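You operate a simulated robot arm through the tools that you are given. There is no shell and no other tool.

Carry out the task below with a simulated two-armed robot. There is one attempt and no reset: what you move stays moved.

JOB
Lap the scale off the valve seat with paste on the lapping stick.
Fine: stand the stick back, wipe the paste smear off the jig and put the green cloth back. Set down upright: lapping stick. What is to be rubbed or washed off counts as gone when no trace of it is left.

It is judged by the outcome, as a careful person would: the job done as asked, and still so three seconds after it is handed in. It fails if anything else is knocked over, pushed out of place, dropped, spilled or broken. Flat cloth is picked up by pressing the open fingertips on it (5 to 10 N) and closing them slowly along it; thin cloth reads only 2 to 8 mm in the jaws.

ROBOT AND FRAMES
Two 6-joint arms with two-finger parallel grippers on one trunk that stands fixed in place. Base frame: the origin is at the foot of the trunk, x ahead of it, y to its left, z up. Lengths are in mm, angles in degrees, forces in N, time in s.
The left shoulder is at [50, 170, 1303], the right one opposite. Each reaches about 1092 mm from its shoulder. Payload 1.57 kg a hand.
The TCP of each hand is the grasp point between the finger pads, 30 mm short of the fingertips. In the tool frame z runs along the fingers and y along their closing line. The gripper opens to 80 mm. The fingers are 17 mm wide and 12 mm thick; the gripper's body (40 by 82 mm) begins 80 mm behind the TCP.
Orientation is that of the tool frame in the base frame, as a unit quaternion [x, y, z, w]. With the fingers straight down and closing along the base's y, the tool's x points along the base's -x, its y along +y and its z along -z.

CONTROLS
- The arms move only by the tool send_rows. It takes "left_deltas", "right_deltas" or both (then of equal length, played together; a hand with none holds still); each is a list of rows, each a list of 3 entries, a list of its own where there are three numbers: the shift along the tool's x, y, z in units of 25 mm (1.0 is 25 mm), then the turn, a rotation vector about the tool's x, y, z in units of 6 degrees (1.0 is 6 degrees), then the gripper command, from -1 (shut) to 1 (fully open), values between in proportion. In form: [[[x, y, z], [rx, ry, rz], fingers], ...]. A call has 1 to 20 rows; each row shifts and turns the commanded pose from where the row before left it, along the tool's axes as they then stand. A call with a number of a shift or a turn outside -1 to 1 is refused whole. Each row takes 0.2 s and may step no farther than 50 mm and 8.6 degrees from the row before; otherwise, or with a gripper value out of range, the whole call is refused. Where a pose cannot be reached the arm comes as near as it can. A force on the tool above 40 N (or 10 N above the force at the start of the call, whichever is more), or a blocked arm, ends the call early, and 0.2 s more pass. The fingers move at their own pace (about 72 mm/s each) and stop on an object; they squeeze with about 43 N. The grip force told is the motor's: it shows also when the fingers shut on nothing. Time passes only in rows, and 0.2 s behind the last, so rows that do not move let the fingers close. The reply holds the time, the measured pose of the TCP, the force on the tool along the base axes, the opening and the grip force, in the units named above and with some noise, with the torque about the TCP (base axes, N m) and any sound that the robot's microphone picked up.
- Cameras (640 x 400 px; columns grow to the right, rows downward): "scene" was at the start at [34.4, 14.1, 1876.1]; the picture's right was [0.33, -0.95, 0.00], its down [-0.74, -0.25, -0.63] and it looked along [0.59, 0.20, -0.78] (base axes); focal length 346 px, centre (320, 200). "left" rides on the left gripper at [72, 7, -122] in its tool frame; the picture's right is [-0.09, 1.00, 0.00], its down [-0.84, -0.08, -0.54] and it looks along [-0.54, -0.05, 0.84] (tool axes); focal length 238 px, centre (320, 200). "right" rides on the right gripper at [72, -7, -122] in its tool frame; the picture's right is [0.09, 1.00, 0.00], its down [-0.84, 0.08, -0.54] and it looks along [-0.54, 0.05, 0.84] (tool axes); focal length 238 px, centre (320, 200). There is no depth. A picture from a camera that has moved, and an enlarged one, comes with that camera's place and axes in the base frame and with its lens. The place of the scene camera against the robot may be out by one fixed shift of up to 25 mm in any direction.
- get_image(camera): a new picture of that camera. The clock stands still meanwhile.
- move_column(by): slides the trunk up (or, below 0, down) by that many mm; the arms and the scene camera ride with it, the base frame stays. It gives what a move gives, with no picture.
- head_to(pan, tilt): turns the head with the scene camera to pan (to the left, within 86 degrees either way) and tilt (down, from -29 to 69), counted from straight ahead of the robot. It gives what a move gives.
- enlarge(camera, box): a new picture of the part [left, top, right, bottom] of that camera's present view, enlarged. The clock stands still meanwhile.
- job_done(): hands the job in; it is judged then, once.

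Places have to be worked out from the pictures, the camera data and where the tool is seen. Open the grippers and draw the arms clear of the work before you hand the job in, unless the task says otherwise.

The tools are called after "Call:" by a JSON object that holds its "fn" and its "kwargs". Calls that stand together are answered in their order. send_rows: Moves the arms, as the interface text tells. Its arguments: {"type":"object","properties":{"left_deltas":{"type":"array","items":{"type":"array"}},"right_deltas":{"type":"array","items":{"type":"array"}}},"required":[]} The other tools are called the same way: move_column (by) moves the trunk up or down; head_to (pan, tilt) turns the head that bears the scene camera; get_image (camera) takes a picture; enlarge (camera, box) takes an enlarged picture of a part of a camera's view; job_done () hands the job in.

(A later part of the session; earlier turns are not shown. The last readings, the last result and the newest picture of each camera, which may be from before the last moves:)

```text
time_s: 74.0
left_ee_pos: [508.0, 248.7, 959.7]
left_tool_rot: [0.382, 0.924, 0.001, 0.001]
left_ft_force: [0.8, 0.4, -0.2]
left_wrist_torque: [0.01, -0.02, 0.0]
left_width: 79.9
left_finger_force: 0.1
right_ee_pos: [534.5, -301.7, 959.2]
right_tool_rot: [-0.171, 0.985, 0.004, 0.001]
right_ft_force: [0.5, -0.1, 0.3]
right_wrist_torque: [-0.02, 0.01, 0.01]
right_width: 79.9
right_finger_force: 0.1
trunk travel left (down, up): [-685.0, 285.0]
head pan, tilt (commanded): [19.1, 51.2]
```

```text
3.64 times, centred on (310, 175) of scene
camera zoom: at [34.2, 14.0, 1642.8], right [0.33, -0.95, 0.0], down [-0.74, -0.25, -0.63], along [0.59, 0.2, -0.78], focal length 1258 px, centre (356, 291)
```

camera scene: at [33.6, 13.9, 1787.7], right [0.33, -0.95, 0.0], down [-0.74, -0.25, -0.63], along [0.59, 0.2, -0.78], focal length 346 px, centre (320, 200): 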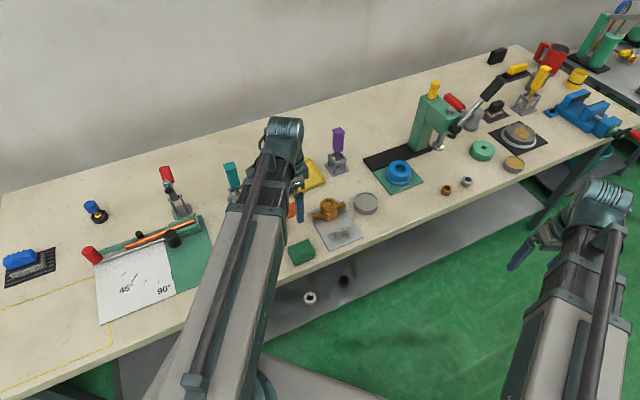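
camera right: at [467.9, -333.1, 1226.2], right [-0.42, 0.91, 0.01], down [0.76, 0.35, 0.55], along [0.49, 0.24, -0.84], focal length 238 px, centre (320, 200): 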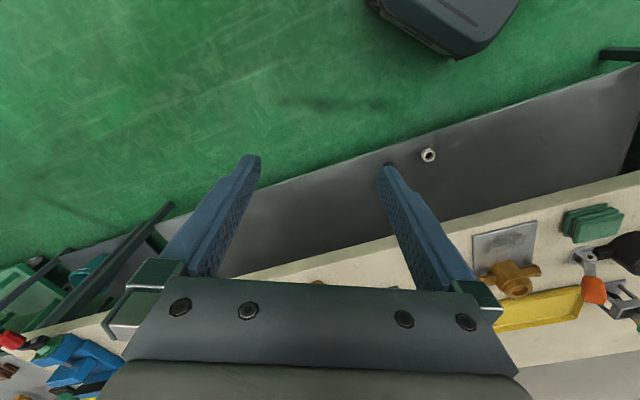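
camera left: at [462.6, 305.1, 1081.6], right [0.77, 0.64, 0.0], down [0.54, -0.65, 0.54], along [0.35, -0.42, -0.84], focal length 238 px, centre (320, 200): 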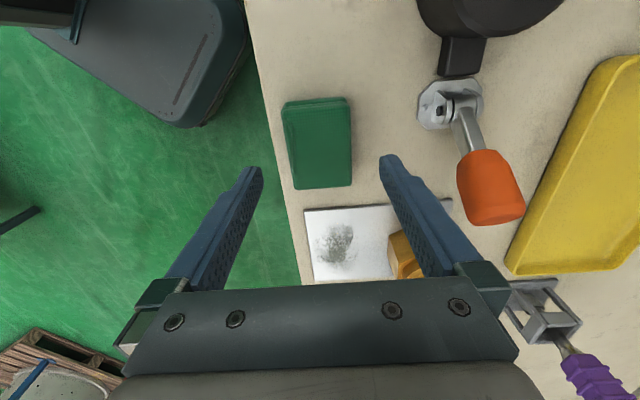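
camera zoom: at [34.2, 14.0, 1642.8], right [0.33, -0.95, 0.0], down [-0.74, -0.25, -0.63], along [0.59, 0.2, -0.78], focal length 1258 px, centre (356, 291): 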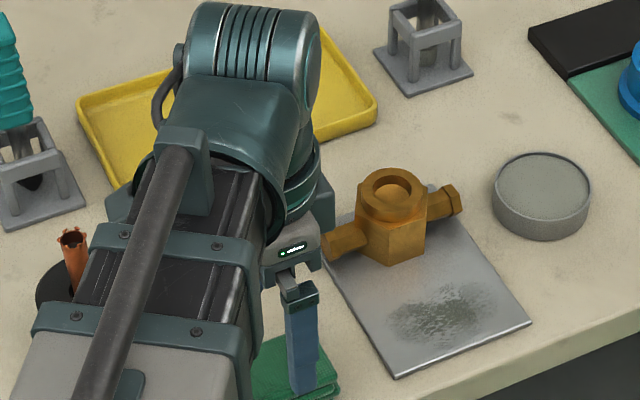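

Refined: pad centre (508.7, 249), top z ≈ 893, 51 × 69 mm — right under the TCP. I lower 64 mm so the fingertips sit about 10 mm above the bench beside the pad.

Call:
{"fn": "move_column", "kwargs": {"by": -40}}

Call:
{"fn": "move_column", "kwargs": {"by": -24}}

Call:
{"fn": "get_image", "kwargs": {"camera": "left"}}

Call:
{"fn": "enlarge", "kwargs": {"camera": "left", "box": [220, 120, 420, 280]}}

Call:
{"fn": "enlarge", "kwargs": {"camera": "scene", "box": [270, 130, 370, 230]}}

```text
time_s: 74.8
left_ee_pos: [509.1, 248.9, 919.3]
left_tool_rot: [0.383, 0.924, 0.001, 0.002]
left_ft_force: [0.5, 0.1, 0.8]
left_wrist_torque: [-0.02, 0.0, 0.02]
left_width: 80.0
left_finger_force: 0.0
right_ee_pos: [534.6, -302.2, 918.5]
right_tool_rot: [-0.171, 0.985, 0.004, 0.002]
right_ft_force: [-0.6, -0.2, 0.3]
right_wrist_torque: [0.05, 0.02, 0.0]
right_width: 80.2
right_finger_force: 0.0
trunk travel left (down, up): [-645.0, 325.0]
head pan, tilt (commanded): [19.1, 51.2]
```

```text
time_s: 75.5
left_ee_pos: [509.3, 249.2, 895.5]
left_tool_rot: [0.383, 0.924, 0.001, 0.002]
left_ft_force: [0.0, 0.1, 0.3]
left_wrist_torque: [0.01, 0.03, 0.0]
left_width: 80.1
left_finger_force: 0.0
right_ee_pos: [534.4, -302.2, 895.4]
right_tool_rot: [-0.171, 0.985, 0.004, 0.003]
right_ft_force: [0.6, 0.1, 0.1]
right_wrist_torque: [0.0, 0.0, 0.01]
right_width: 80.2
right_finger_force: 0.1
trunk travel left (down, up): [-621.0, 349.0]
head pan, tilt (commanded): [19.1, 51.2]
```

```text
taken
camera left: at [462.6, 305.1, 1017.6], right [0.77, 0.64, 0.0], down [0.54, -0.65, 0.54], along [0.35, -0.42, -0.84], focal length 238 px, centre (320, 200)
```

left: 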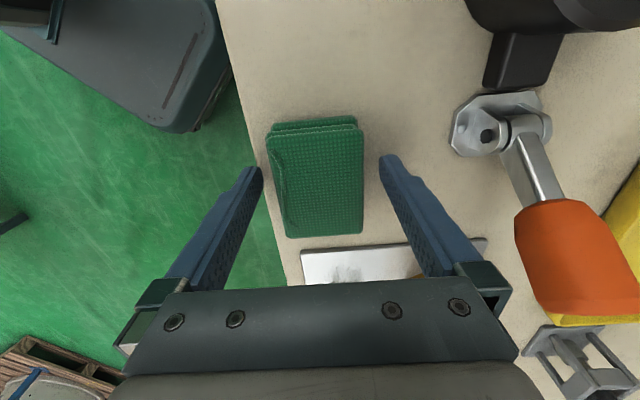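

```text
2.50 times, centred on (320, 200) of left
camera zoom: at [462.6, 305.1, 1017.6], right [0.77, 0.64, 0.0], down [0.54, -0.65, 0.54], along [0.35, -0.42, -0.84], focal length 596 px, centre (320, 200)
```

zoom: 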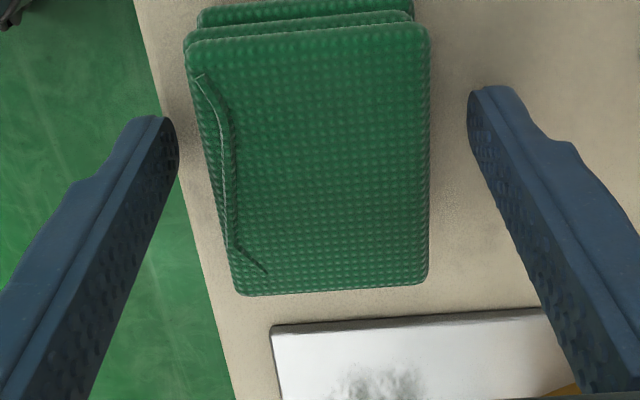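

```text
4.00 times, centred on (320, 180) of scene
camera zoom: at [34.2, 14.0, 1578.7], right [0.33, -0.95, 0.0], down [-0.74, -0.25, -0.63], along [0.59, 0.2, -0.78], focal length 1384 px, centre (320, 280)
```

zoom: 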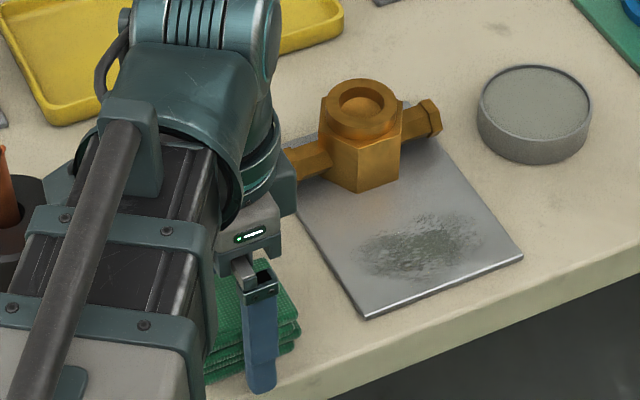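

Fingers straddle the pad evenly. I close slowly and watch width and grip force.

Call:
{"fn": "send_rows", "kwargs": {"left_deltas": [[[0, 0, 0], [0, 0, 0], 0.7], [[0, 0, 0], [0, 0, 0], 0.5], [[0, 0, 0], [0, 0, 0], 0.4], [[0, 0, 0], [0, 0, 0], 0.35], [[0, 0, 0], [0, 0, 0], 0.3], [[0, 0, 0], [0, 0, 0], 0.25], [[0, 0, 0], [0, 0, 0], 0.2], [[0, 0, 0], [0, 0, 0], 0.2]]}}

Call:
{"fn": "enlarge", "kwargs": {"camera": "left", "box": [220, 120, 420, 280]}}

```text
time_s: 77.3
left_ee_pos: [509.4, 249.2, 895.6]
left_tool_rot: [0.383, 0.924, 0.001, 0.002]
left_ft_force: [0.3, -0.7, 1.4]
left_wrist_torque: [-0.04, 0.06, -0.01]
left_width: 54.1
left_finger_force: 43.0
right_ee_pos: [534.6, -303.0, 895.3]
right_tool_rot: [-0.171, 0.985, 0.004, 0.003]
right_ft_force: [-0.7, 0.0, 0.7]
right_wrist_torque: [-0.03, -0.02, -0.02]
right_width: 80.2
right_finger_force: 0.1
trunk travel left (down, up): [-621.0, 349.0]
head pan, tilt (commanded): [19.1, 51.2]
```

```text
2.50 times, centred on (320, 200) of left
camera zoom: at [462.7, 305.1, 1017.6], right [0.77, 0.64, 0.0], down [0.54, -0.65, 0.54], along [0.35, -0.42, -0.84], focal length 596 px, centre (320, 200)
```

zoom: 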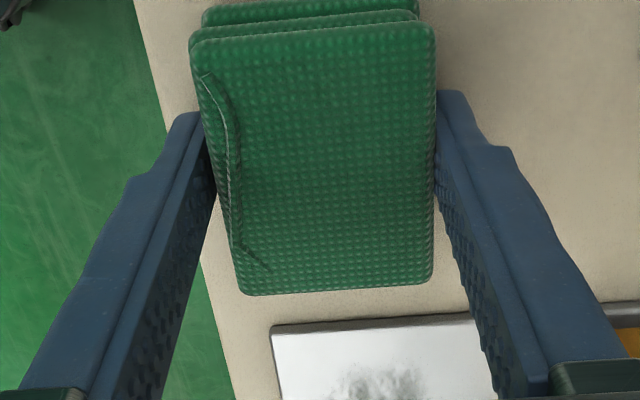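

The pad is firm: gripped at 54 mm, 43 N (pick-up pose: TCP (509.2, 249.1), trunk reading −621). I lift it 30 mm and check it comes along.

Call:
{"fn": "send_rows", "kwargs": {"left_deltas": [[[0, 0, 0], [0, 0, 0], -0.2], [[0, 0, 0], [0, 0, 0], -0.5]]}}

Call:
{"fn": "move_column", "kwargs": {"by": 30}}

Call:
{"fn": "get_image", "kwargs": {"camera": "left"}}

Call:
{"fn": "enlarge", "kwargs": {"camera": "scene", "box": [270, 130, 370, 230]}}

```text
time_s: 77.9
left_ee_pos: [508.4, 249.5, 896.3]
left_tool_rot: [0.383, 0.924, 0.001, 0.001]
left_ft_force: [0.5, -0.5, 1.2]
left_wrist_torque: [-0.03, 0.03, -0.02]
left_width: 53.9
left_finger_force: 43.1
right_ee_pos: [534.7, -302.3, 894.9]
right_tool_rot: [-0.171, 0.985, 0.004, 0.002]
right_ft_force: [-0.4, 0.4, 0.3]
right_wrist_torque: [0.01, 0.02, 0.03]
right_width: 79.6
right_finger_force: 0.1
trunk travel left (down, up): [-621.0, 349.0]
head pan, tilt (commanded): [19.1, 51.2]
```

```text
time_s: 78.6
left_ee_pos: [509.6, 248.6, 925.4]
left_tool_rot: [0.382, 0.924, 0.0, 0.001]
left_ft_force: [0.1, -0.9, -1.7]
left_wrist_torque: [-0.02, -0.02, -0.01]
left_width: 53.9
left_finger_force: 42.9
right_ee_pos: [534.6, -300.9, 925.8]
right_tool_rot: [-0.171, 0.985, 0.003, 0.001]
right_ft_force: [-0.4, 0.0, -0.5]
right_wrist_torque: [-0.03, 0.0, -0.02]
right_width: 80.1
right_finger_force: 0.1
trunk travel left (down, up): [-651.0, 319.0]
head pan, tilt (commanded): [19.1, 51.2]
```

```text
taken
camera left: at [462.8, 305.2, 1047.5], right [0.77, 0.64, 0.0], down [0.54, -0.65, 0.54], along [0.35, -0.42, -0.84], focal length 238 px, centre (320, 200)
```

left: 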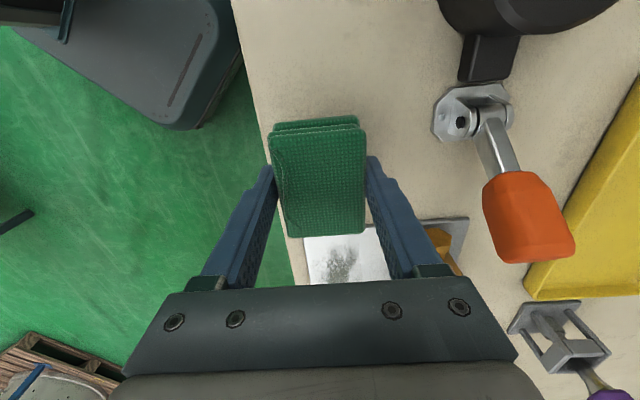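

```text
4.00 times, centred on (320, 180) of scene
camera zoom: at [34.6, 14.0, 1608.7], right [0.33, -0.95, 0.0], down [-0.74, -0.25, -0.63], along [0.59, 0.2, -0.78], focal length 1384 px, centre (320, 280)
```

zoom: 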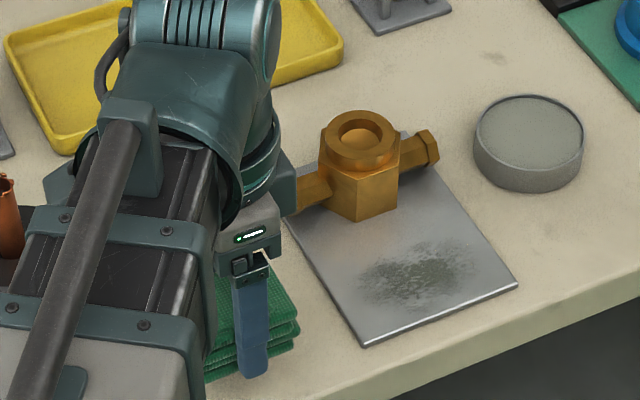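

The pad is held. I carry it over the smear, centred near (612, 156).

Call:
{"fn": "send_rows", "kwargs": {"left_deltas": [[[-0.923, 0.046, 0], [0, 0, 0], -0.5], [[-0.923, 0.046, 0], [0, 0, 0], -0.5], [[-0.923, 0.046, 0], [0, 0, 0], -0.5], [[-0.923, 0.046, 0], [0, 0, 0], -0.5], [[-0.923, 0.046, 0], [0, 0, 0], -0.5], [[-0.923, 0.046, 0], [0, 0, 0], -0.5], [[0, 0, 0], [0, 0, 0], -0.5]]}}

Call:
{"fn": "get_image", "kwargs": {"camera": "left"}}

Call:
{"fn": "enlarge", "kwargs": {"camera": "scene", "box": [270, 130, 390, 230]}}

Call:
{"fn": "get_image", "kwargs": {"camera": "right"}}

```text
time_s: 80.2
left_ee_pos: [612.2, 155.3, 925.5]
left_tool_rot: [0.383, 0.924, 0.0, 0.002]
left_ft_force: [-0.6, 0.2, -1.0]
left_wrist_torque: [0.02, -0.01, -0.02]
left_width: 53.8
left_finger_force: 43.1
right_ee_pos: [534.8, -301.6, 925.6]
right_tool_rot: [-0.172, 0.985, 0.004, 0.001]
right_ft_force: [0.5, -0.8, 0.3]
right_wrist_torque: [-0.01, 0.01, 0.0]
right_width: 79.9
right_finger_force: 0.1
trunk travel left (down, up): [-651.0, 319.0]
head pan, tilt (commanded): [19.1, 51.2]
```

```text
taken
camera left: at [566.4, 210.5, 1047.5], right [0.77, 0.64, 0.0], down [0.54, -0.65, 0.54], along [0.35, -0.42, -0.84], focal length 238 px, centre (320, 200)
```

left: 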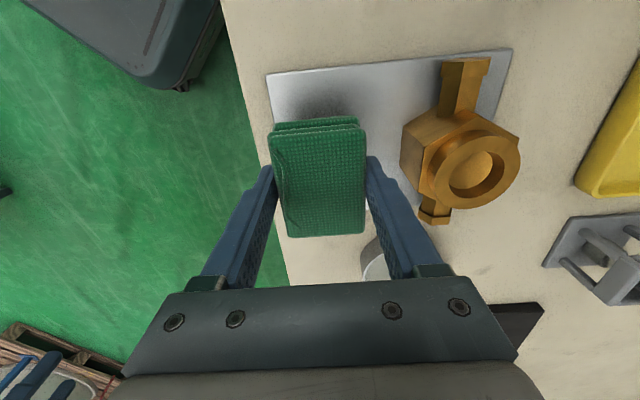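

```text
4.00 times, centred on (330, 180) of scene
camera zoom: at [34.4, 14.0, 1608.7], right [0.33, -0.95, 0.0], down [-0.74, -0.25, -0.63], along [0.59, 0.2, -0.78], focal length 1384 px, centre (280, 280)
```

zoom: 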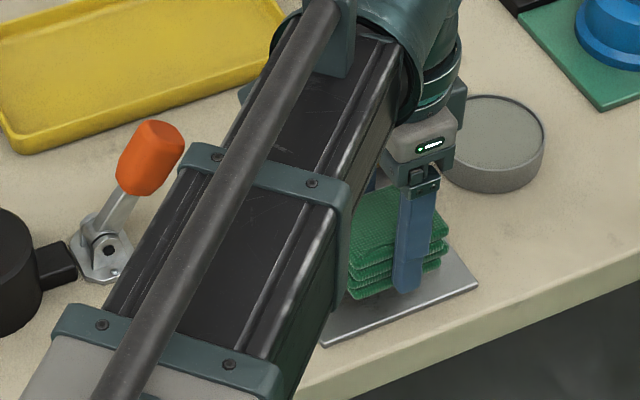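

```text
taken
camera right: at [468.5, -333.1, 1047.0], right [-0.42, 0.91, 0.01], down [0.76, 0.35, 0.55], along [0.49, 0.24, -0.84], focal length 238 px, centre (320, 200)
```

right: 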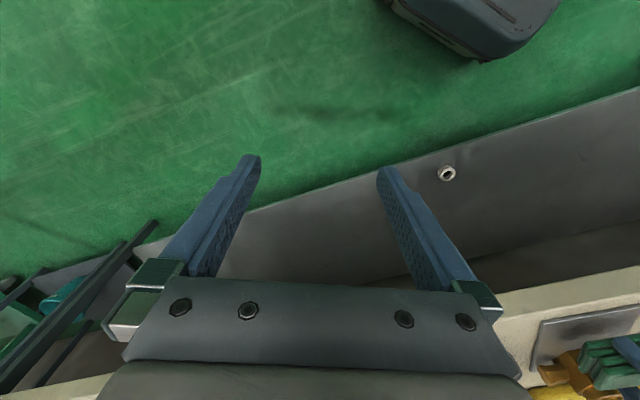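

Pad is over the smear, with about 20 mm to the valve. I lower 20 mm, then in small steps to contact.

Call:
{"fn": "move_column", "kwargs": {"by": -20}}

Call:
{"fn": "move_column", "kwargs": {"by": -2}}

```text
time_s: 80.9
left_ee_pos: [612.4, 154.7, 905.6]
left_tool_rot: [0.383, 0.924, 0.002, 0.002]
left_ft_force: [0.2, 0.5, -0.5]
left_wrist_torque: [0.0, -0.03, 0.04]
left_width: 54.1
left_finger_force: 43.4
right_ee_pos: [535.1, -302.3, 904.7]
right_tool_rot: [-0.171, 0.985, 0.003, 0.001]
right_ft_force: [0.5, 0.3, 0.7]
right_wrist_torque: [0.0, 0.02, -0.05]
right_width: 80.0
right_finger_force: 0.1
trunk travel left (down, up): [-631.0, 339.0]
head pan, tilt (commanded): [19.1, 51.2]
```

```text
time_s: 81.4
left_ee_pos: [613.1, 155.0, 902.9]
left_tool_rot: [0.383, 0.924, 0.002, 0.0]
left_ft_force: [-0.3, -0.2, -0.2]
left_wrist_torque: [0.01, 0.03, -0.02]
left_width: 53.7
left_finger_force: 42.6
right_ee_pos: [534.8, -303.2, 902.7]
right_tool_rot: [-0.171, 0.985, 0.005, 0.001]
right_ft_force: [0.2, 0.0, 0.1]
right_wrist_torque: [0.0, -0.03, -0.02]
right_width: 80.0
right_finger_force: 0.0
trunk travel left (down, up): [-629.0, 341.0]
head pan, tilt (commanded): [19.1, 51.2]
```

No contact yet; I keep stepping down 1.5 mm at a time.

Call:
{"fn": "move_column", "kwargs": {"by": -1.5}}

Call:
{"fn": "move_column", "kwargs": {"by": -1}}

```text
time_s: 81.9
left_ee_pos: [613.1, 154.9, 903.9]
left_tool_rot: [0.382, 0.924, 0.001, 0.002]
left_ft_force: [-0.2, 0.1, -0.5]
left_wrist_torque: [0.01, 0.0, 0.0]
left_width: 54.0
left_finger_force: 43.6
right_ee_pos: [534.7, -302.6, 902.5]
right_tool_rot: [-0.171, 0.985, 0.004, 0.001]
right_ft_force: [0.5, 0.4, -0.1]
right_wrist_torque: [-0.03, -0.01, -0.01]
right_width: 79.9
right_finger_force: 0.0
trunk travel left (down, up): [-627.0, 343.0]
head pan, tilt (commanded): [19.1, 51.2]
```

```text
time_s: 82.5
left_ee_pos: [612.6, 154.1, 901.6]
left_tool_rot: [0.383, 0.924, 0.001, 0.001]
left_ft_force: [2.2, 1.5, 11.8]
left_wrist_torque: [-0.15, 0.17, -0.01]
left_width: 53.9
left_finger_force: 43.3
right_ee_pos: [535.0, -301.4, 901.0]
right_tool_rot: [-0.171, 0.985, 0.005, 0.003]
right_ft_force: [-1.1, -0.4, -0.5]
right_wrist_torque: [0.02, 0.02, 0.01]
right_width: 79.8
right_finger_force: 0.0
trunk travel left (down, up): [-626.0, 344.0]
head pan, tilt (commanded): [19.1, 51.2]
```

Contact at ~12 N on the plate. I wipe with back-and-forth strokes along the plate (±27 mm), watching forces.

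Call:
{"fn": "send_rows", "kwargs": {"left_deltas": [[[0.36, 0, 0], [0, 0, 0], -0.5], [[0.36, 0, 0], [0, 0, 0], -0.5], [[0.36, 0, 0], [0, 0, 0], -0.5], [[-0.36, 0, 0], [0, 0, 0], -0.5], [[-0.36, 0, 0], [0, 0, 0], -0.5], [[-0.36, 0, 0], [0, 0, 0], -0.5], [[-0.36, 0, 0], [0, 0, 0], -0.5], [[-0.36, 0, 0], [0, 0, 0], -0.5], [[-0.36, 0, 0], [0, 0, 0], -0.5], [[0.36, 0, 0], [0, 0, 0], -0.5], [[0.36, 0, 0], [0, 0, 0], -0.5], [[0.36, 0, 0], [0, 0, 0], -0.5]]}}

Call:
{"fn": "get_image", "kwargs": {"camera": "left"}}

```text
time_s: 85.0
left_ee_pos: [612.7, 154.4, 901.7]
left_tool_rot: [0.383, 0.924, 0.001, 0.001]
left_ft_force: [3.5, -3.4, 12.6]
left_wrist_torque: [-0.26, 0.04, 0.05]
left_width: 53.8
left_finger_force: 43.0
right_ee_pos: [535.3, -302.3, 900.9]
right_tool_rot: [-0.17, 0.985, 0.003, 0.002]
right_ft_force: [0.3, 0.4, 0.3]
right_wrist_torque: [-0.01, -0.01, 0.0]
right_width: 79.8
right_finger_force: 0.1
trunk travel left (down, up): [-626.0, 344.0]
head pan, tilt (commanded): [19.1, 51.2]
```

```text
taken
camera left: at [566.6, 210.8, 1023.4], right [0.77, 0.64, 0.0], down [0.53, -0.65, 0.54], along [0.35, -0.42, -0.84], focal length 238 px, centre (320, 200)
```

left: 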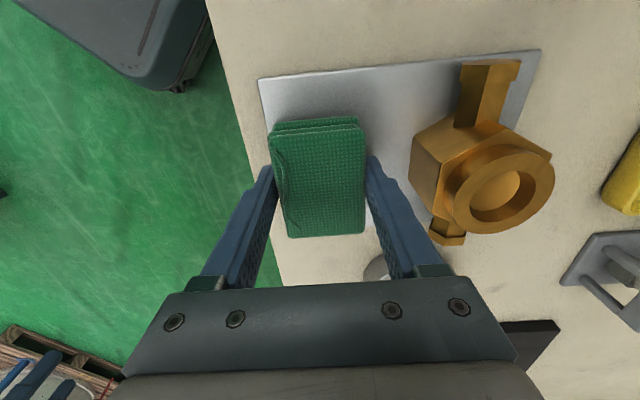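

The visible part of the smear has vanished and forces stay mild. I run further strokes with small sideways offsets and a longer reach.

Call:
{"fn": "send_rows", "kwargs": {"left_deltas": [[[0, 0.2, 0], [0, 0, 0], -0.5], [[0.4, 0, 0], [0, 0, 0], -0.5], [[0.4, 0, 0], [0, 0, 0], -0.5], [[0.4, 0, 0], [0, 0, 0], -0.5], [[0, -0.3, 0], [0, 0, 0], -0.5], [[-0.4, 0, 0], [0, 0, 0], -0.5], [[-0.4, 0, 0], [0, 0, 0], -0.5], [[-0.4, 0, 0], [0, 0, 0], -0.5], [[-0.4, 0, 0], [0, 0, 0], -0.5], [[-0.4, 0, 0], [0, 0, 0], -0.5], [[-0.4, 0, 0], [0, 0, 0], -0.5], [[0, 0.3, 0], [0, 0, 0], -0.5], [[0.4, 0, 0], [0, 0, 0], -0.5], [[0.4, 0, 0], [0, 0, 0], -0.5], [[0.4, 0, 0], [0, 0, 0], -0.5], [[0, -0.2, 0], [0, 0, 0], -0.5]]}}

Call:
{"fn": "move_column", "kwargs": {"by": 35}}

Call:
{"fn": "send_rows", "kwargs": {"left_deltas": [[[0.92, 0, 0], [0, 0, 0], -0.5], [[0.92, 0, 0], [0, 0, 0], -0.5], [[0.92, 0, 0], [0, 0, 0], -0.5], [[0.92, 0, 0], [0, 0, 0], -0.5], [[0.92, 0, 0], [0, 0, 0], -0.5]]}}

Call:
{"fn": "get_image", "kwargs": {"camera": "left"}}

Call:
{"fn": "enlarge", "kwargs": {"camera": "scene", "box": [290, 130, 390, 210]}}

```text
time_s: 88.5
left_ee_pos: [613.2, 156.5, 900.8]
left_tool_rot: [0.382, 0.924, 0.002, 0.001]
left_ft_force: [4.1, 5.0, 11.4]
left_wrist_torque: [-0.17, -0.02, 0.07]
left_width: 53.7
left_finger_force: 43.1
right_ee_pos: [535.2, -300.9, 902.1]
right_tool_rot: [-0.171, 0.985, 0.005, 0.001]
right_ft_force: [0.4, -0.4, -0.3]
right_wrist_torque: [-0.05, 0.0, 0.01]
right_width: 80.0
right_finger_force: 0.0
trunk travel left (down, up): [-626.0, 344.0]
head pan, tilt (commanded): [19.1, 51.2]
```

```text
time_s: 89.2
left_ee_pos: [612.9, 154.5, 935.8]
left_tool_rot: [0.383, 0.924, 0.001, 0.0]
left_ft_force: [0.0, 0.2, 0.1]
left_wrist_torque: [-0.01, 0.0, -0.04]
left_width: 54.0
left_finger_force: 42.7
right_ee_pos: [534.4, -302.6, 935.7]
right_tool_rot: [-0.172, 0.985, 0.004, 0.001]
right_ft_force: [0.2, -0.3, 0.0]
right_wrist_torque: [0.03, 0.02, 0.02]
right_width: 80.2
right_finger_force: 0.1
trunk travel left (down, up): [-661.0, 309.0]
head pan, tilt (commanded): [19.1, 51.2]
```

```text
time_s: 90.4
left_ee_pos: [532.0, 236.6, 936.1]
left_tool_rot: [0.383, 0.924, 0.001, 0.002]
left_ft_force: [-0.1, -0.6, -0.6]
left_wrist_torque: [-0.03, 0.03, 0.0]
left_width: 53.9
left_finger_force: 43.4
right_ee_pos: [533.4, -302.3, 936.0]
right_tool_rot: [-0.171, 0.985, 0.004, 0.001]
right_ft_force: [0.8, 0.1, -0.2]
right_wrist_torque: [0.0, 0.01, -0.03]
right_width: 79.9
right_finger_force: 0.1
trunk travel left (down, up): [-661.0, 309.0]
head pan, tilt (commanded): [19.1, 51.2]
```

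```text
taken
camera left: at [486.1, 293.1, 1058.1], right [0.77, 0.64, 0.0], down [0.54, -0.65, 0.54], along [0.35, -0.42, -0.84], focal length 238 px, centre (320, 200)
```

left: 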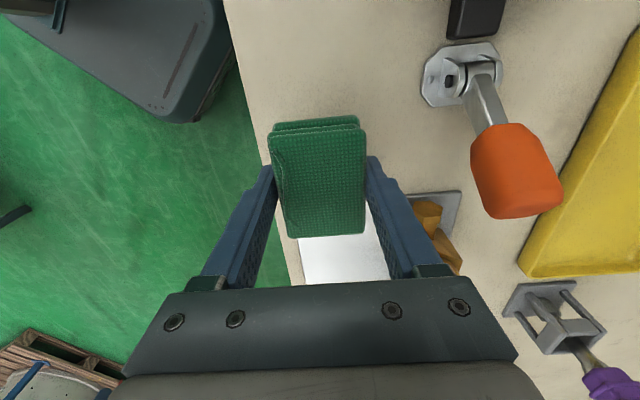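

```text
5.00 times, centred on (340, 170) of scene
camera zoom: at [34.3, 14.1, 1619.2], right [0.33, -0.95, 0.0], down [-0.74, -0.25, -0.63], along [0.59, 0.2, -0.78], focal length 1730 px, centre (220, 350)
```

zoom: 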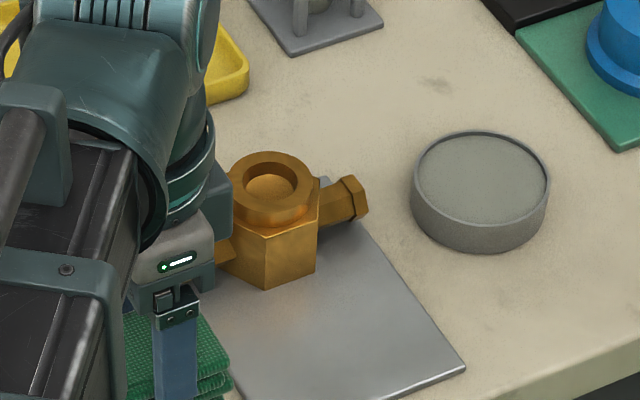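

The plate looks clean; I zoom in closely for any leftover trace before putting the cloth back.

Call:
{"fn": "enlarge", "kwargs": {"camera": "scene", "box": [322, 170, 372, 210]}}

Call:
{"fn": "enlarge", "kwargs": {"camera": "left", "box": [280, 220, 400, 290]}}

Call:
{"fn": "get_image", "kwargs": {"camera": "right"}}

```text
10.00 times, centred on (347, 190) of scene
camera zoom: at [34.3, 14.1, 1619.2], right [0.33, -0.95, 0.0], down [-0.74, -0.25, -0.63], along [0.59, 0.2, -0.78], focal length 3460 px, centre (50, 300)
```

zoom: 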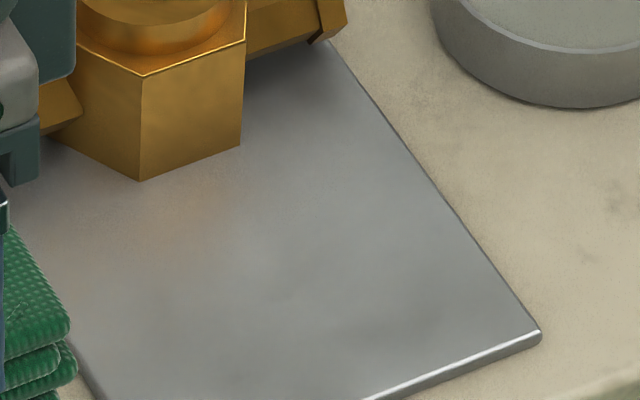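

```text
5.33 times, centred on (340, 255) of left
camera zoom: at [486.1, 293.1, 1058.1], right [0.77, 0.64, 0.0], down [0.54, -0.65, 0.54], along [0.35, -0.42, -0.84], focal length 1271 px, centre (213, -93)
```

zoom: 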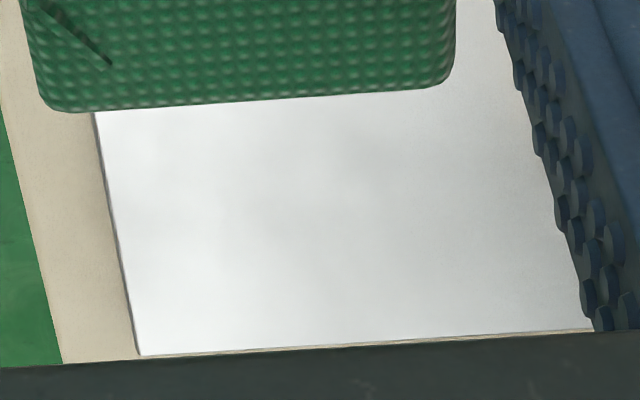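

```text
taken
camera right: at [468.4, -333.0, 1057.6], right [-0.42, 0.91, 0.01], down [0.76, 0.35, 0.55], along [0.49, 0.24, -0.84], focal length 238 px, centre (320, 200)
```

right: 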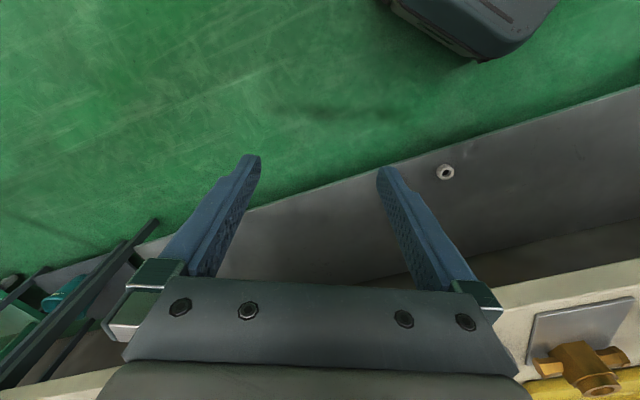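

Only a very faint shading remains, probably reflection, but I'll make a second wiping pass to be sure and compare from the same viewpoint.

Call:
{"fn": "send_rows", "kwargs": {"left_deltas": [[[-0.92, 0, 0], [0, 0, 0], -0.5], [[-0.92, 0, 0], [0, 0, 0], -0.5], [[-0.92, 0, 0], [0, 0, 0], -0.5], [[-0.92, 0, 0], [0, 0, 0], -0.5], [[-0.92, 0, 0], [0, 0, 0], -0.5], [[0, 0, 0], [0, 0, 0], -0.5]]}}

Call:
{"fn": "move_column", "kwargs": {"by": -33}}

Call:
{"fn": "move_column", "kwargs": {"by": -1.5}}

```text
time_s: 91.8
left_ee_pos: [614.4, 153.9, 936.3]
left_tool_rot: [0.383, 0.924, 0.001, 0.002]
left_ft_force: [0.9, 0.0, -2.0]
left_wrist_torque: [0.02, -0.03, -0.03]
left_width: 53.8
left_finger_force: 42.7
right_ee_pos: [536.0, -301.2, 935.6]
right_tool_rot: [-0.171, 0.985, 0.004, 0.001]
right_ft_force: [-0.2, -0.4, 0.0]
right_wrist_torque: [0.01, -0.05, -0.02]
right_width: 80.0
right_finger_force: 0.1
trunk travel left (down, up): [-661.0, 309.0]
head pan, tilt (commanded): [19.1, 51.2]
```

```text
time_s: 92.6
left_ee_pos: [616.0, 154.8, 903.4]
left_tool_rot: [0.382, 0.924, 0.001, 0.002]
left_ft_force: [0.5, 0.6, -0.3]
left_wrist_torque: [0.01, 0.02, 0.01]
left_width: 54.0
left_finger_force: 43.1
right_ee_pos: [534.3, -302.2, 902.9]
right_tool_rot: [-0.171, 0.985, 0.004, 0.002]
right_ft_force: [-0.7, -0.6, -0.9]
right_wrist_torque: [0.0, -0.02, -0.01]
right_width: 79.7
right_finger_force: 0.0
trunk travel left (down, up): [-628.0, 342.0]
head pan, tilt (commanded): [19.1, 51.2]
```

```text
time_s: 93.1
left_ee_pos: [616.3, 155.5, 901.2]
left_tool_rot: [0.382, 0.924, 0.002, 0.001]
left_ft_force: [-0.8, 0.1, -0.6]
left_wrist_torque: [-0.01, 0.03, 0.02]
left_width: 53.7
left_finger_force: 43.2
right_ee_pos: [534.9, -302.3, 900.0]
right_tool_rot: [-0.171, 0.985, 0.004, 0.0]
right_ft_force: [0.2, -0.1, 0.1]
right_wrist_torque: [0.0, -0.02, -0.01]
right_width: 79.8
right_finger_force: 0.1
trunk travel left (down, up): [-627.0, 343.0]
head pan, tilt (commanded): [19.1, 51.2]
```

Call:
{"fn": "move_column", "kwargs": {"by": -0.8}}

Call:
{"fn": "send_rows", "kwargs": {"left_deltas": [[[0, -0.1, 0], [0, 0, 0], -0.5], [[0.4, 0, 0], [0, 0, 0], -0.5], [[0.4, 0, 0], [0, 0, 0], -0.5], [[0.4, 0, 0], [0, 0, 0], -0.5], [[0, -0.3, 0], [0, 0, 0], -0.5], [[-0.4, 0, 0], [0, 0, 0], -0.5], [[-0.4, 0, 0], [0, 0, 0], -0.5], [[-0.4, 0, 0], [0, 0, 0], -0.5], [[-0.4, 0, 0], [0, 0, 0], -0.5], [[-0.4, 0, 0], [0, 0, 0], -0.5], [[-0.4, 0, 0], [0, 0, 0], -0.5], [[0, 0.4, 0], [0, 0, 0], -0.5], [[0.4, 0, 0], [0, 0, 0], -0.5], [[0.4, 0, 0], [0, 0, 0], -0.5], [[0.4, 0, 0], [0, 0, 0], -0.5], [[0.4, 0, 0], [0, 0, 0], -0.5], [[0.4, 0, 0], [0, 0, 0], -0.5], [[-0.4, -0.1, 0], [0, 0, 0], -0.5], [[-0.4, 0, 0], [0, 0, 0], -0.5]]}}

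```text
time_s: 93.6
left_ee_pos: [615.4, 153.8, 900.7]
left_tool_rot: [0.383, 0.924, 0.002, 0.001]
left_ft_force: [2.2, 0.3, 12.2]
left_wrist_torque: [-0.16, 0.18, 0.04]
left_width: 53.9
left_finger_force: 43.2
right_ee_pos: [534.5, -301.9, 900.2]
right_tool_rot: [-0.171, 0.985, 0.004, 0.003]
right_ft_force: [-0.1, 0.4, 1.0]
right_wrist_torque: [-0.04, 0.02, -0.03]
right_width: 79.8
right_finger_force: 0.0
trunk travel left (down, up): [-626.0, 344.0]
head pan, tilt (commanded): [19.1, 51.2]
```

```text
time_s: 97.6
left_ee_pos: [613.3, 154.3, 901.2]
left_tool_rot: [0.382, 0.924, 0.001, 0.002]
left_ft_force: [-3.1, 3.9, 7.7]
left_wrist_torque: [-0.13, 0.11, -0.09]
left_width: 54.1
left_finger_force: 43.1
right_ee_pos: [534.9, -301.5, 901.6]
right_tool_rot: [-0.171, 0.985, 0.004, 0.002]
right_ft_force: [0.3, -0.1, -0.2]
right_wrist_torque: [-0.02, -0.01, 0.03]
right_width: 80.0
right_finger_force: 0.0
trunk travel left (down, up): [-626.0, 344.0]
head pan, tilt (commanded): [19.1, 51.2]
```

Second pass done. I lift 35 mm and move back along the bench to the cloth's place, looking at the plate again.

Call:
{"fn": "move_column", "kwargs": {"by": 35}}

Call:
{"fn": "send_rows", "kwargs": {"left_deltas": [[[0.92, 0, 0], [0, 0, 0], -0.5], [[0.92, 0, 0], [0, 0, 0], -0.5], [[0.92, 0, 0], [0, 0, 0], -0.5], [[0.92, 0, 0], [0, 0, 0], -0.5], [[0.92, 0, 0], [0, 0, 0], -0.5], [[0, 0, 0], [0, 0, 0], -0.5]]}}

Call:
{"fn": "enlarge", "kwargs": {"camera": "left", "box": [280, 220, 400, 290]}}

Call:
{"fn": "enlarge", "kwargs": {"camera": "scene", "box": [322, 170, 372, 210]}}

```text
time_s: 98.4
left_ee_pos: [614.4, 152.5, 935.5]
left_tool_rot: [0.384, 0.924, 0.001, 0.001]
left_ft_force: [-0.4, -0.7, -0.9]
left_wrist_torque: [0.03, -0.02, -0.04]
left_width: 53.8
left_finger_force: 43.4
right_ee_pos: [534.5, -302.1, 935.8]
right_tool_rot: [-0.171, 0.985, 0.003, 0.001]
right_ft_force: [0.0, 0.6, -0.3]
right_wrist_torque: [0.0, 0.0, -0.02]
right_width: 80.1
right_finger_force: 0.1
trunk travel left (down, up): [-661.0, 309.0]
head pan, tilt (commanded): [19.1, 51.2]
```

```text
time_s: 99.8
left_ee_pos: [531.3, 234.1, 935.2]
left_tool_rot: [0.383, 0.924, 0.002, 0.001]
left_ft_force: [-0.4, 1.1, -1.3]
left_wrist_torque: [0.02, 0.0, -0.02]
left_width: 53.8
left_finger_force: 43.2
right_ee_pos: [534.6, -301.1, 935.0]
right_tool_rot: [-0.171, 0.985, 0.003, 0.001]
right_ft_force: [0.0, -0.9, 0.8]
right_wrist_torque: [0.03, -0.01, -0.02]
right_width: 80.1
right_finger_force: 0.1
trunk travel left (down, up): [-661.0, 309.0]
head pan, tilt (commanded): [19.1, 51.2]
```

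```text
5.33 times, centred on (340, 255) of left
camera zoom: at [485.7, 290.7, 1057.7], right [0.77, 0.64, 0.0], down [0.54, -0.65, 0.54], along [0.35, -0.42, -0.84], focal length 1271 px, centre (213, -93)
```

zoom: 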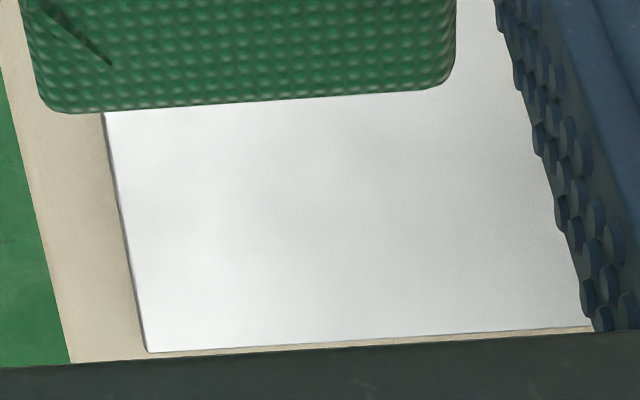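

```text
10.00 times, centred on (347, 190) of scene
camera zoom: at [34.4, 14.0, 1618.9], right [0.33, -0.95, 0.0], down [-0.74, -0.25, -0.63], along [0.59, 0.2, -0.78], focal length 3460 px, centre (50, 300)
```

zoom: 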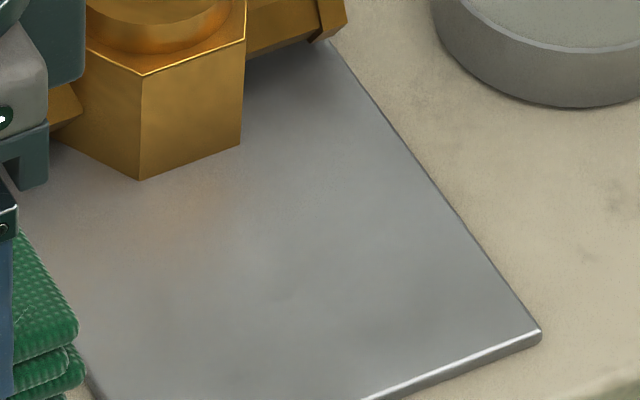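

The plate is clean (the faint blotches are unchanged reflections). I return the pad to its original spot at (509.2, 249.1).

Call:
{"fn": "send_rows", "kwargs": {"left_deltas": [[[0.53, -0.122, 0], [0, 0, 0], -0.5], [[0.53, -0.122, 0], [0, 0, 0], -0.5], [[0, 0, 0], [0, 0, 0], -0.5], [[0, 0, 0], [0, 0, 0], -0.5]]}}

Call:
{"fn": "get_image", "kwargs": {"camera": "left"}}

```text
time_s: 100.8
left_ee_pos: [509.6, 248.8, 936.9]
left_tool_rot: [0.384, 0.923, 0.002, 0.002]
left_ft_force: [-0.7, 0.6, -0.6]
left_wrist_torque: [-0.02, 0.0, 0.04]
left_width: 54.1
left_finger_force: 43.3
right_ee_pos: [535.0, -302.2, 935.5]
right_tool_rot: [-0.171, 0.985, 0.003, 0.001]
right_ft_force: [0.5, -0.6, -0.7]
right_wrist_torque: [-0.01, 0.02, -0.01]
right_width: 79.8
right_finger_force: 0.1
trunk travel left (down, up): [-661.0, 309.0]
head pan, tilt (commanded): [19.1, 51.2]
```

```text
taken
camera left: at [463.0, 305.3, 1057.7], right [0.77, 0.64, 0.0], down [0.54, -0.65, 0.54], along [0.35, -0.42, -0.84], focal length 238 px, centre (320, 200)
```

left: 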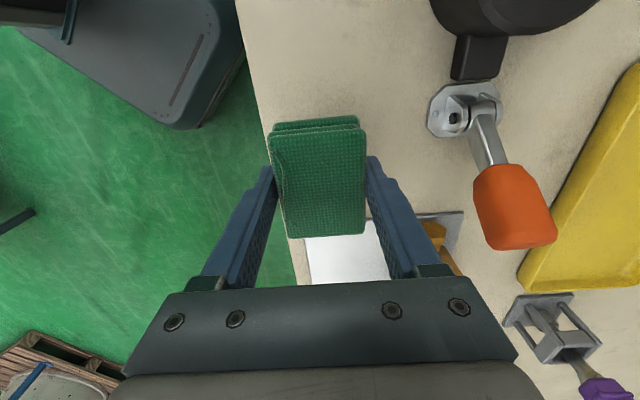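

Camera position matches pick-up (463.0, 305.3 vs 462.6, 305.1). I lower toward the original height, finishing in small steps.

Call:
{"fn": "move_column", "kwargs": {"by": -36}}

Call:
{"fn": "move_column", "kwargs": {"by": -2.5}}

Call:
{"fn": "move_column", "kwargs": {"by": -1}}

```text
time_s: 101.6
left_ee_pos: [509.8, 249.1, 899.4]
left_tool_rot: [0.382, 0.924, 0.002, 0.002]
left_ft_force: [0.0, 0.0, 0.4]
left_wrist_torque: [-0.02, 0.01, 0.02]
left_width: 54.1
left_finger_force: 42.9
right_ee_pos: [535.5, -300.6, 899.1]
right_tool_rot: [-0.172, 0.985, 0.004, 0.003]
right_ft_force: [0.3, -0.8, -0.3]
right_wrist_torque: [0.0, 0.01, 0.0]
right_width: 79.9
right_finger_force: 0.0
trunk travel left (down, up): [-625.0, 345.0]
head pan, tilt (commanded): [19.1, 51.2]
```

```text
time_s: 102.2
left_ee_pos: [509.1, 248.9, 896.7]
left_tool_rot: [0.382, 0.924, 0.002, 0.002]
left_ft_force: [0.6, -0.8, -1.4]
left_wrist_torque: [0.02, 0.04, -0.04]
left_width: 54.0
left_finger_force: 42.9
right_ee_pos: [534.3, -301.8, 896.5]
right_tool_rot: [-0.171, 0.985, 0.004, 0.002]
right_ft_force: [-0.1, -0.3, 0.4]
right_wrist_torque: [0.02, -0.03, -0.01]
right_width: 79.8
right_finger_force: 0.0
trunk travel left (down, up): [-622.0, 348.0]
head pan, tilt (commanded): [19.1, 51.2]
```

```text
time_s: 102.7
left_ee_pos: [509.9, 248.8, 897.3]
left_tool_rot: [0.383, 0.924, 0.0, 0.003]
left_ft_force: [-0.3, -0.1, -1.1]
left_wrist_torque: [-0.04, -0.02, 0.02]
left_width: 54.0
left_finger_force: 43.2
right_ee_pos: [534.6, -301.5, 896.2]
right_tool_rot: [-0.172, 0.985, 0.004, 0.0]
right_ft_force: [0.3, -0.1, 0.2]
right_wrist_torque: [0.0, -0.01, 0.01]
right_width: 79.9
right_finger_force: 0.1
trunk travel left (down, up): [-621.0, 349.0]
head pan, tilt (commanded): [19.1, 51.2]
```

Call:
{"fn": "move_column", "kwargs": {"by": -0.7}}

```text
time_s: 103.2
left_ee_pos: [509.4, 249.0, 895.8]
left_tool_rot: [0.383, 0.924, 0.001, 0.001]
left_ft_force: [-0.5, -0.8, 0.0]
left_wrist_torque: [-0.02, -0.01, 0.01]
left_width: 53.8
left_finger_force: 42.8
right_ee_pos: [534.6, -301.6, 895.9]
right_tool_rot: [-0.171, 0.985, 0.004, 0.0]
right_ft_force: [0.4, -0.2, 0.3]
right_wrist_torque: [0.03, -0.03, 0.03]
right_width: 80.0
right_finger_force: 0.0
trunk travel left (down, up): [-621.0, 349.0]
head pan, tilt (commanded): [19.1, 51.2]
```

The pad is just about touching (force rose to 0). A last half-millimetre to be sure it rests before I let go.

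Call:
{"fn": "move_column", "kwargs": {"by": -0.6}}

```text
time_s: 103.7
left_ee_pos: [511.1, 248.7, 894.3]
left_tool_rot: [0.383, 0.924, 0.001, 0.002]
left_ft_force: [0.3, 0.2, 4.6]
left_wrist_torque: [-0.07, 0.11, -0.03]
left_width: 53.8
left_finger_force: 42.9
right_ee_pos: [534.2, -302.5, 894.9]
right_tool_rot: [-0.171, 0.985, 0.003, 0.002]
right_ft_force: [-0.3, 0.4, -0.4]
right_wrist_torque: [0.0, 0.0, -0.02]
right_width: 80.1
right_finger_force: 0.1
trunk travel left (down, up): [-620.0, 350.0]
head pan, tilt (commanded): [19.1, 51.2]
```

The pad rests on the bench with light force. I open the fingers gradually and look.

Call:
{"fn": "send_rows", "kwargs": {"left_deltas": [[[0, 0, 0], [0, 0, 0], 0.36], [[0, 0, 0], [0, 0, 0], 0.4], [[0, 0, 0], [0, 0, 0], 0.5], [[0, 0, 0], [0, 0, 0], 0.7], [[0, 0, 0], [0, 0, 0], 1], [[0, 0, 0], [0, 0, 0], 1]]}}

Call:
{"fn": "enlarge", "kwargs": {"camera": "left", "box": [220, 120, 420, 280]}}

```text
time_s: 105.1
left_ee_pos: [509.1, 248.7, 894.2]
left_tool_rot: [0.383, 0.924, 0.001, 0.002]
left_ft_force: [0.3, 0.7, 0.5]
left_wrist_torque: [-0.01, 0.01, 0.01]
left_width: 80.1
left_finger_force: 0.2
right_ee_pos: [534.3, -302.1, 894.5]
right_tool_rot: [-0.171, 0.985, 0.004, 0.001]
right_ft_force: [0.3, -0.4, 0.5]
right_wrist_torque: [0.04, 0.01, 0.01]
right_width: 80.0
right_finger_force: 0.1
trunk travel left (down, up): [-620.0, 350.0]
head pan, tilt (commanded): [19.1, 51.2]
```

```text
2.50 times, centred on (320, 200) of left
camera zoom: at [463.0, 305.3, 1017.0], right [0.77, 0.64, 0.0], down [0.54, -0.65, 0.54], along [0.35, -0.42, -0.84], focal length 596 px, centre (320, 200)
```

zoom: 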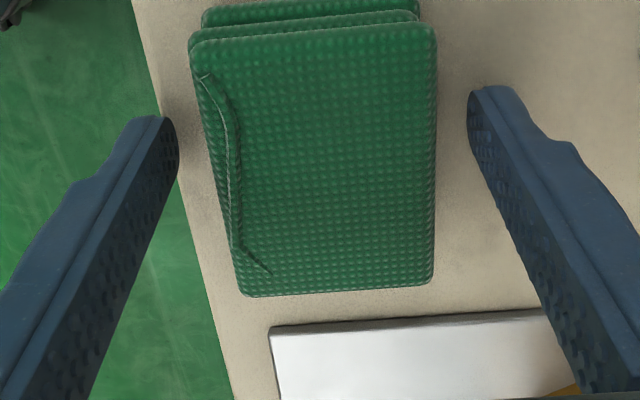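

The cloth is back in place within about 1.5 mm. I raise the trunk to clear everything and then inspect the seat, plate and stick a last time.

Call:
{"fn": "move_column", "kwargs": {"by": 230}}

Call:
{"fn": "get_image", "kwargs": {"camera": "left"}}

Call:
{"fn": "enlarge", "kwargs": {"camera": "left", "box": [280, 60, 420, 220]}}

Call:
{"fn": "get_image", "kwargs": {"camera": "scene"}}

Call:
{"fn": "enlarge", "kwargs": {"camera": "scene", "box": [290, 180, 370, 270]}}

```text
time_s: 107.5
left_ee_pos: [510.4, 248.8, 1124.3]
left_tool_rot: [0.382, 0.924, 0.002, 0.002]
left_ft_force: [0.5, -0.1, -0.5]
left_wrist_torque: [-0.01, -0.01, -0.02]
left_width: 80.2
left_finger_force: 0.2
right_ee_pos: [533.9, -300.6, 1125.2]
right_tool_rot: [-0.171, 0.985, 0.004, 0.001]
right_ft_force: [-0.1, -0.1, 0.1]
right_wrist_torque: [-0.01, -0.02, -0.02]
right_width: 80.1
right_finger_force: 0.1
trunk travel left (down, up): [-850.0, 120.0]
head pan, tilt (commanded): [19.1, 51.2]
```

```text
taken
camera left: at [463.1, 305.3, 1246.9], right [0.77, 0.64, 0.0], down [0.54, -0.65, 0.54], along [0.35, -0.42, -0.84], focal length 238 px, centre (320, 200)
```

left: 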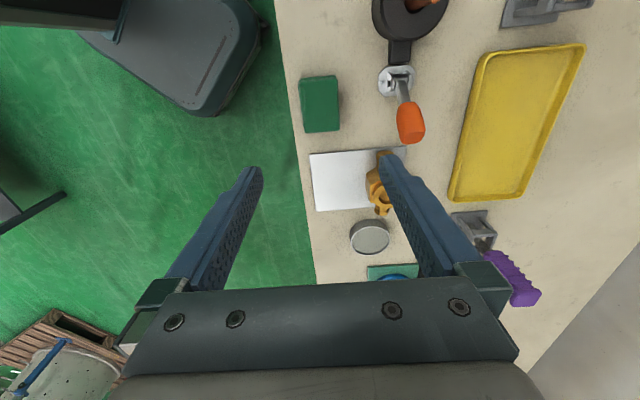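

```text
2.50 times, centred on (350, 140) of left
camera zoom: at [463.1, 305.3, 1246.9], right [0.77, 0.64, 0.0], down [0.54, -0.65, 0.54], along [0.35, -0.42, -0.84], focal length 596 px, centre (245, 350)
```

zoom: 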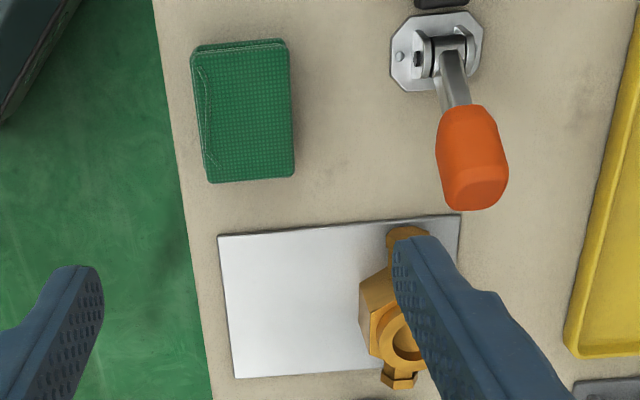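

```text
taken
camera scene: at [34.5, 14.0, 1808.1], right [0.33, -0.95, 0.0], down [-0.74, -0.25, -0.63], along [0.59, 0.2, -0.78], focal length 346 px, centre (320, 200)
```

scene: 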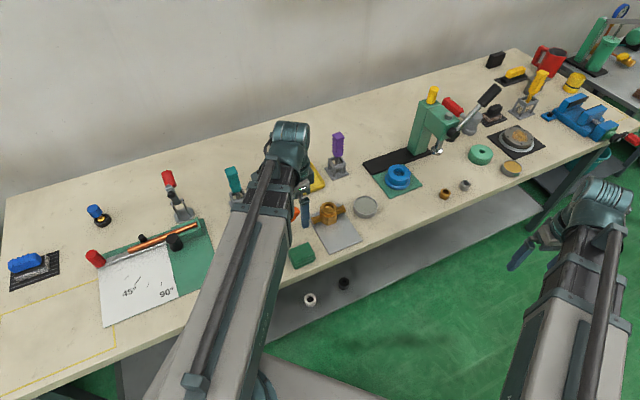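

```text
4.44 times, centred on (330, 225) of scene
camera zoom: at [34.5, 14.0, 1808.1], right [0.33, -0.95, 0.0], down [-0.74, -0.25, -0.63], along [0.59, 0.2, -0.78], focal length 1538 px, centre (276, 89)
```

zoom: 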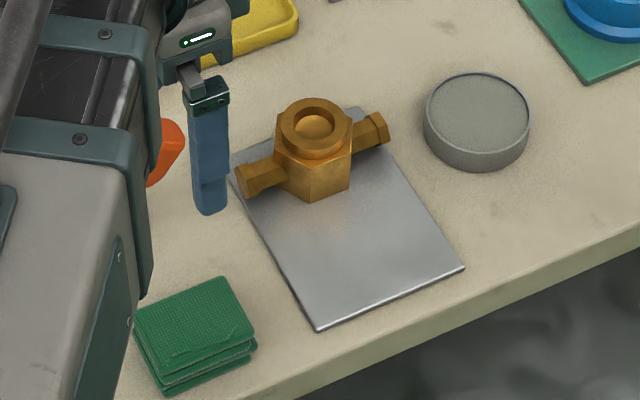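

The smear is gone and the cloth lies in place. I move the left camera directly above the valve for a last straight look into the bore.

Call:
{"fn": "send_rows", "kwargs": {"left_deltas": [[[-0.937, 0.402, 0], [0, 0, 0], 1], [[-0.937, 0.402, 0], [0, 0, 0], 1], [[-0.937, 0.402, 0], [0, 0, 0], 1], [[-0.937, 0.402, 0], [0, 0, 0], 1], [[-0.937, 0.402, 0], [0, 0, 0], 1], [[-0.937, 0.402, 0], [0, 0, 0], 1], [[-0.937, 0.402, 0], [0, 0, 0], 1], [[-0.937, 0.402, 0], [0, 0, 0], 1], [[-0.937, 0.402, 0], [0, 0, 0], 1]]}}

Call:
{"fn": "enlarge", "kwargs": {"camera": "left", "box": [290, 20, 350, 70]}}

Call:
{"fn": "enlarge", "kwargs": {"camera": "left", "box": [220, 0, 380, 110]}}

Call:
{"fn": "get_image", "kwargs": {"camera": "scene"}}

```text
time_s: 109.5
left_ee_pos: [724.0, 163.8, 1124.8]
left_tool_rot: [0.382, 0.924, 0.001, 0.002]
left_ft_force: [1.2, 0.1, 0.0]
left_wrist_torque: [0.0, 0.02, -0.01]
left_width: 79.9
left_finger_force: 0.1
right_ee_pos: [535.5, -301.4, 1124.6]
right_tool_rot: [-0.171, 0.985, 0.004, 0.0]
right_ft_force: [-0.4, -0.4, 0.8]
right_wrist_torque: [-0.02, 0.04, 0.02]
right_width: 80.1
right_finger_force: 0.1
trunk travel left (down, up): [-850.0, 120.0]
head pan, tilt (commanded): [19.1, 51.2]
```

```text
8.00 times, centred on (320, 45) of left
camera zoom: at [677.0, 219.4, 1246.7], right [0.77, 0.64, 0.0], down [0.54, -0.65, 0.54], along [0.35, -0.42, -0.84], focal length 1907 px, centre (320, 1440)
```

zoom: 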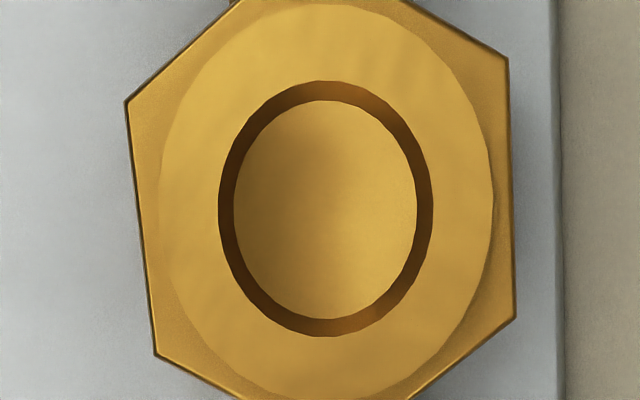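

```text
3.64 times, centred on (300, 55) of left
camera zoom: at [677.0, 219.4, 1246.7], right [0.77, 0.64, 0.0], down [0.54, -0.65, 0.54], along [0.35, -0.42, -0.84], focal length 867 px, centre (393, 727)
```

zoom: 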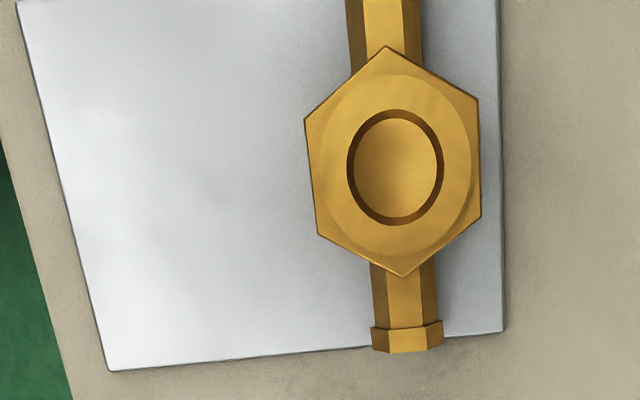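

```text
taken
camera scene: at [34.9, 13.8, 1808.1], right [0.33, -0.95, 0.0], down [-0.74, -0.25, -0.63], along [0.59, 0.2, -0.78], focal length 346 px, centre (320, 200)
```

scene: 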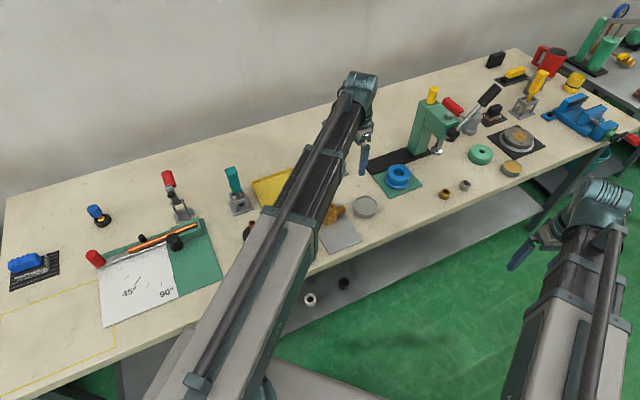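

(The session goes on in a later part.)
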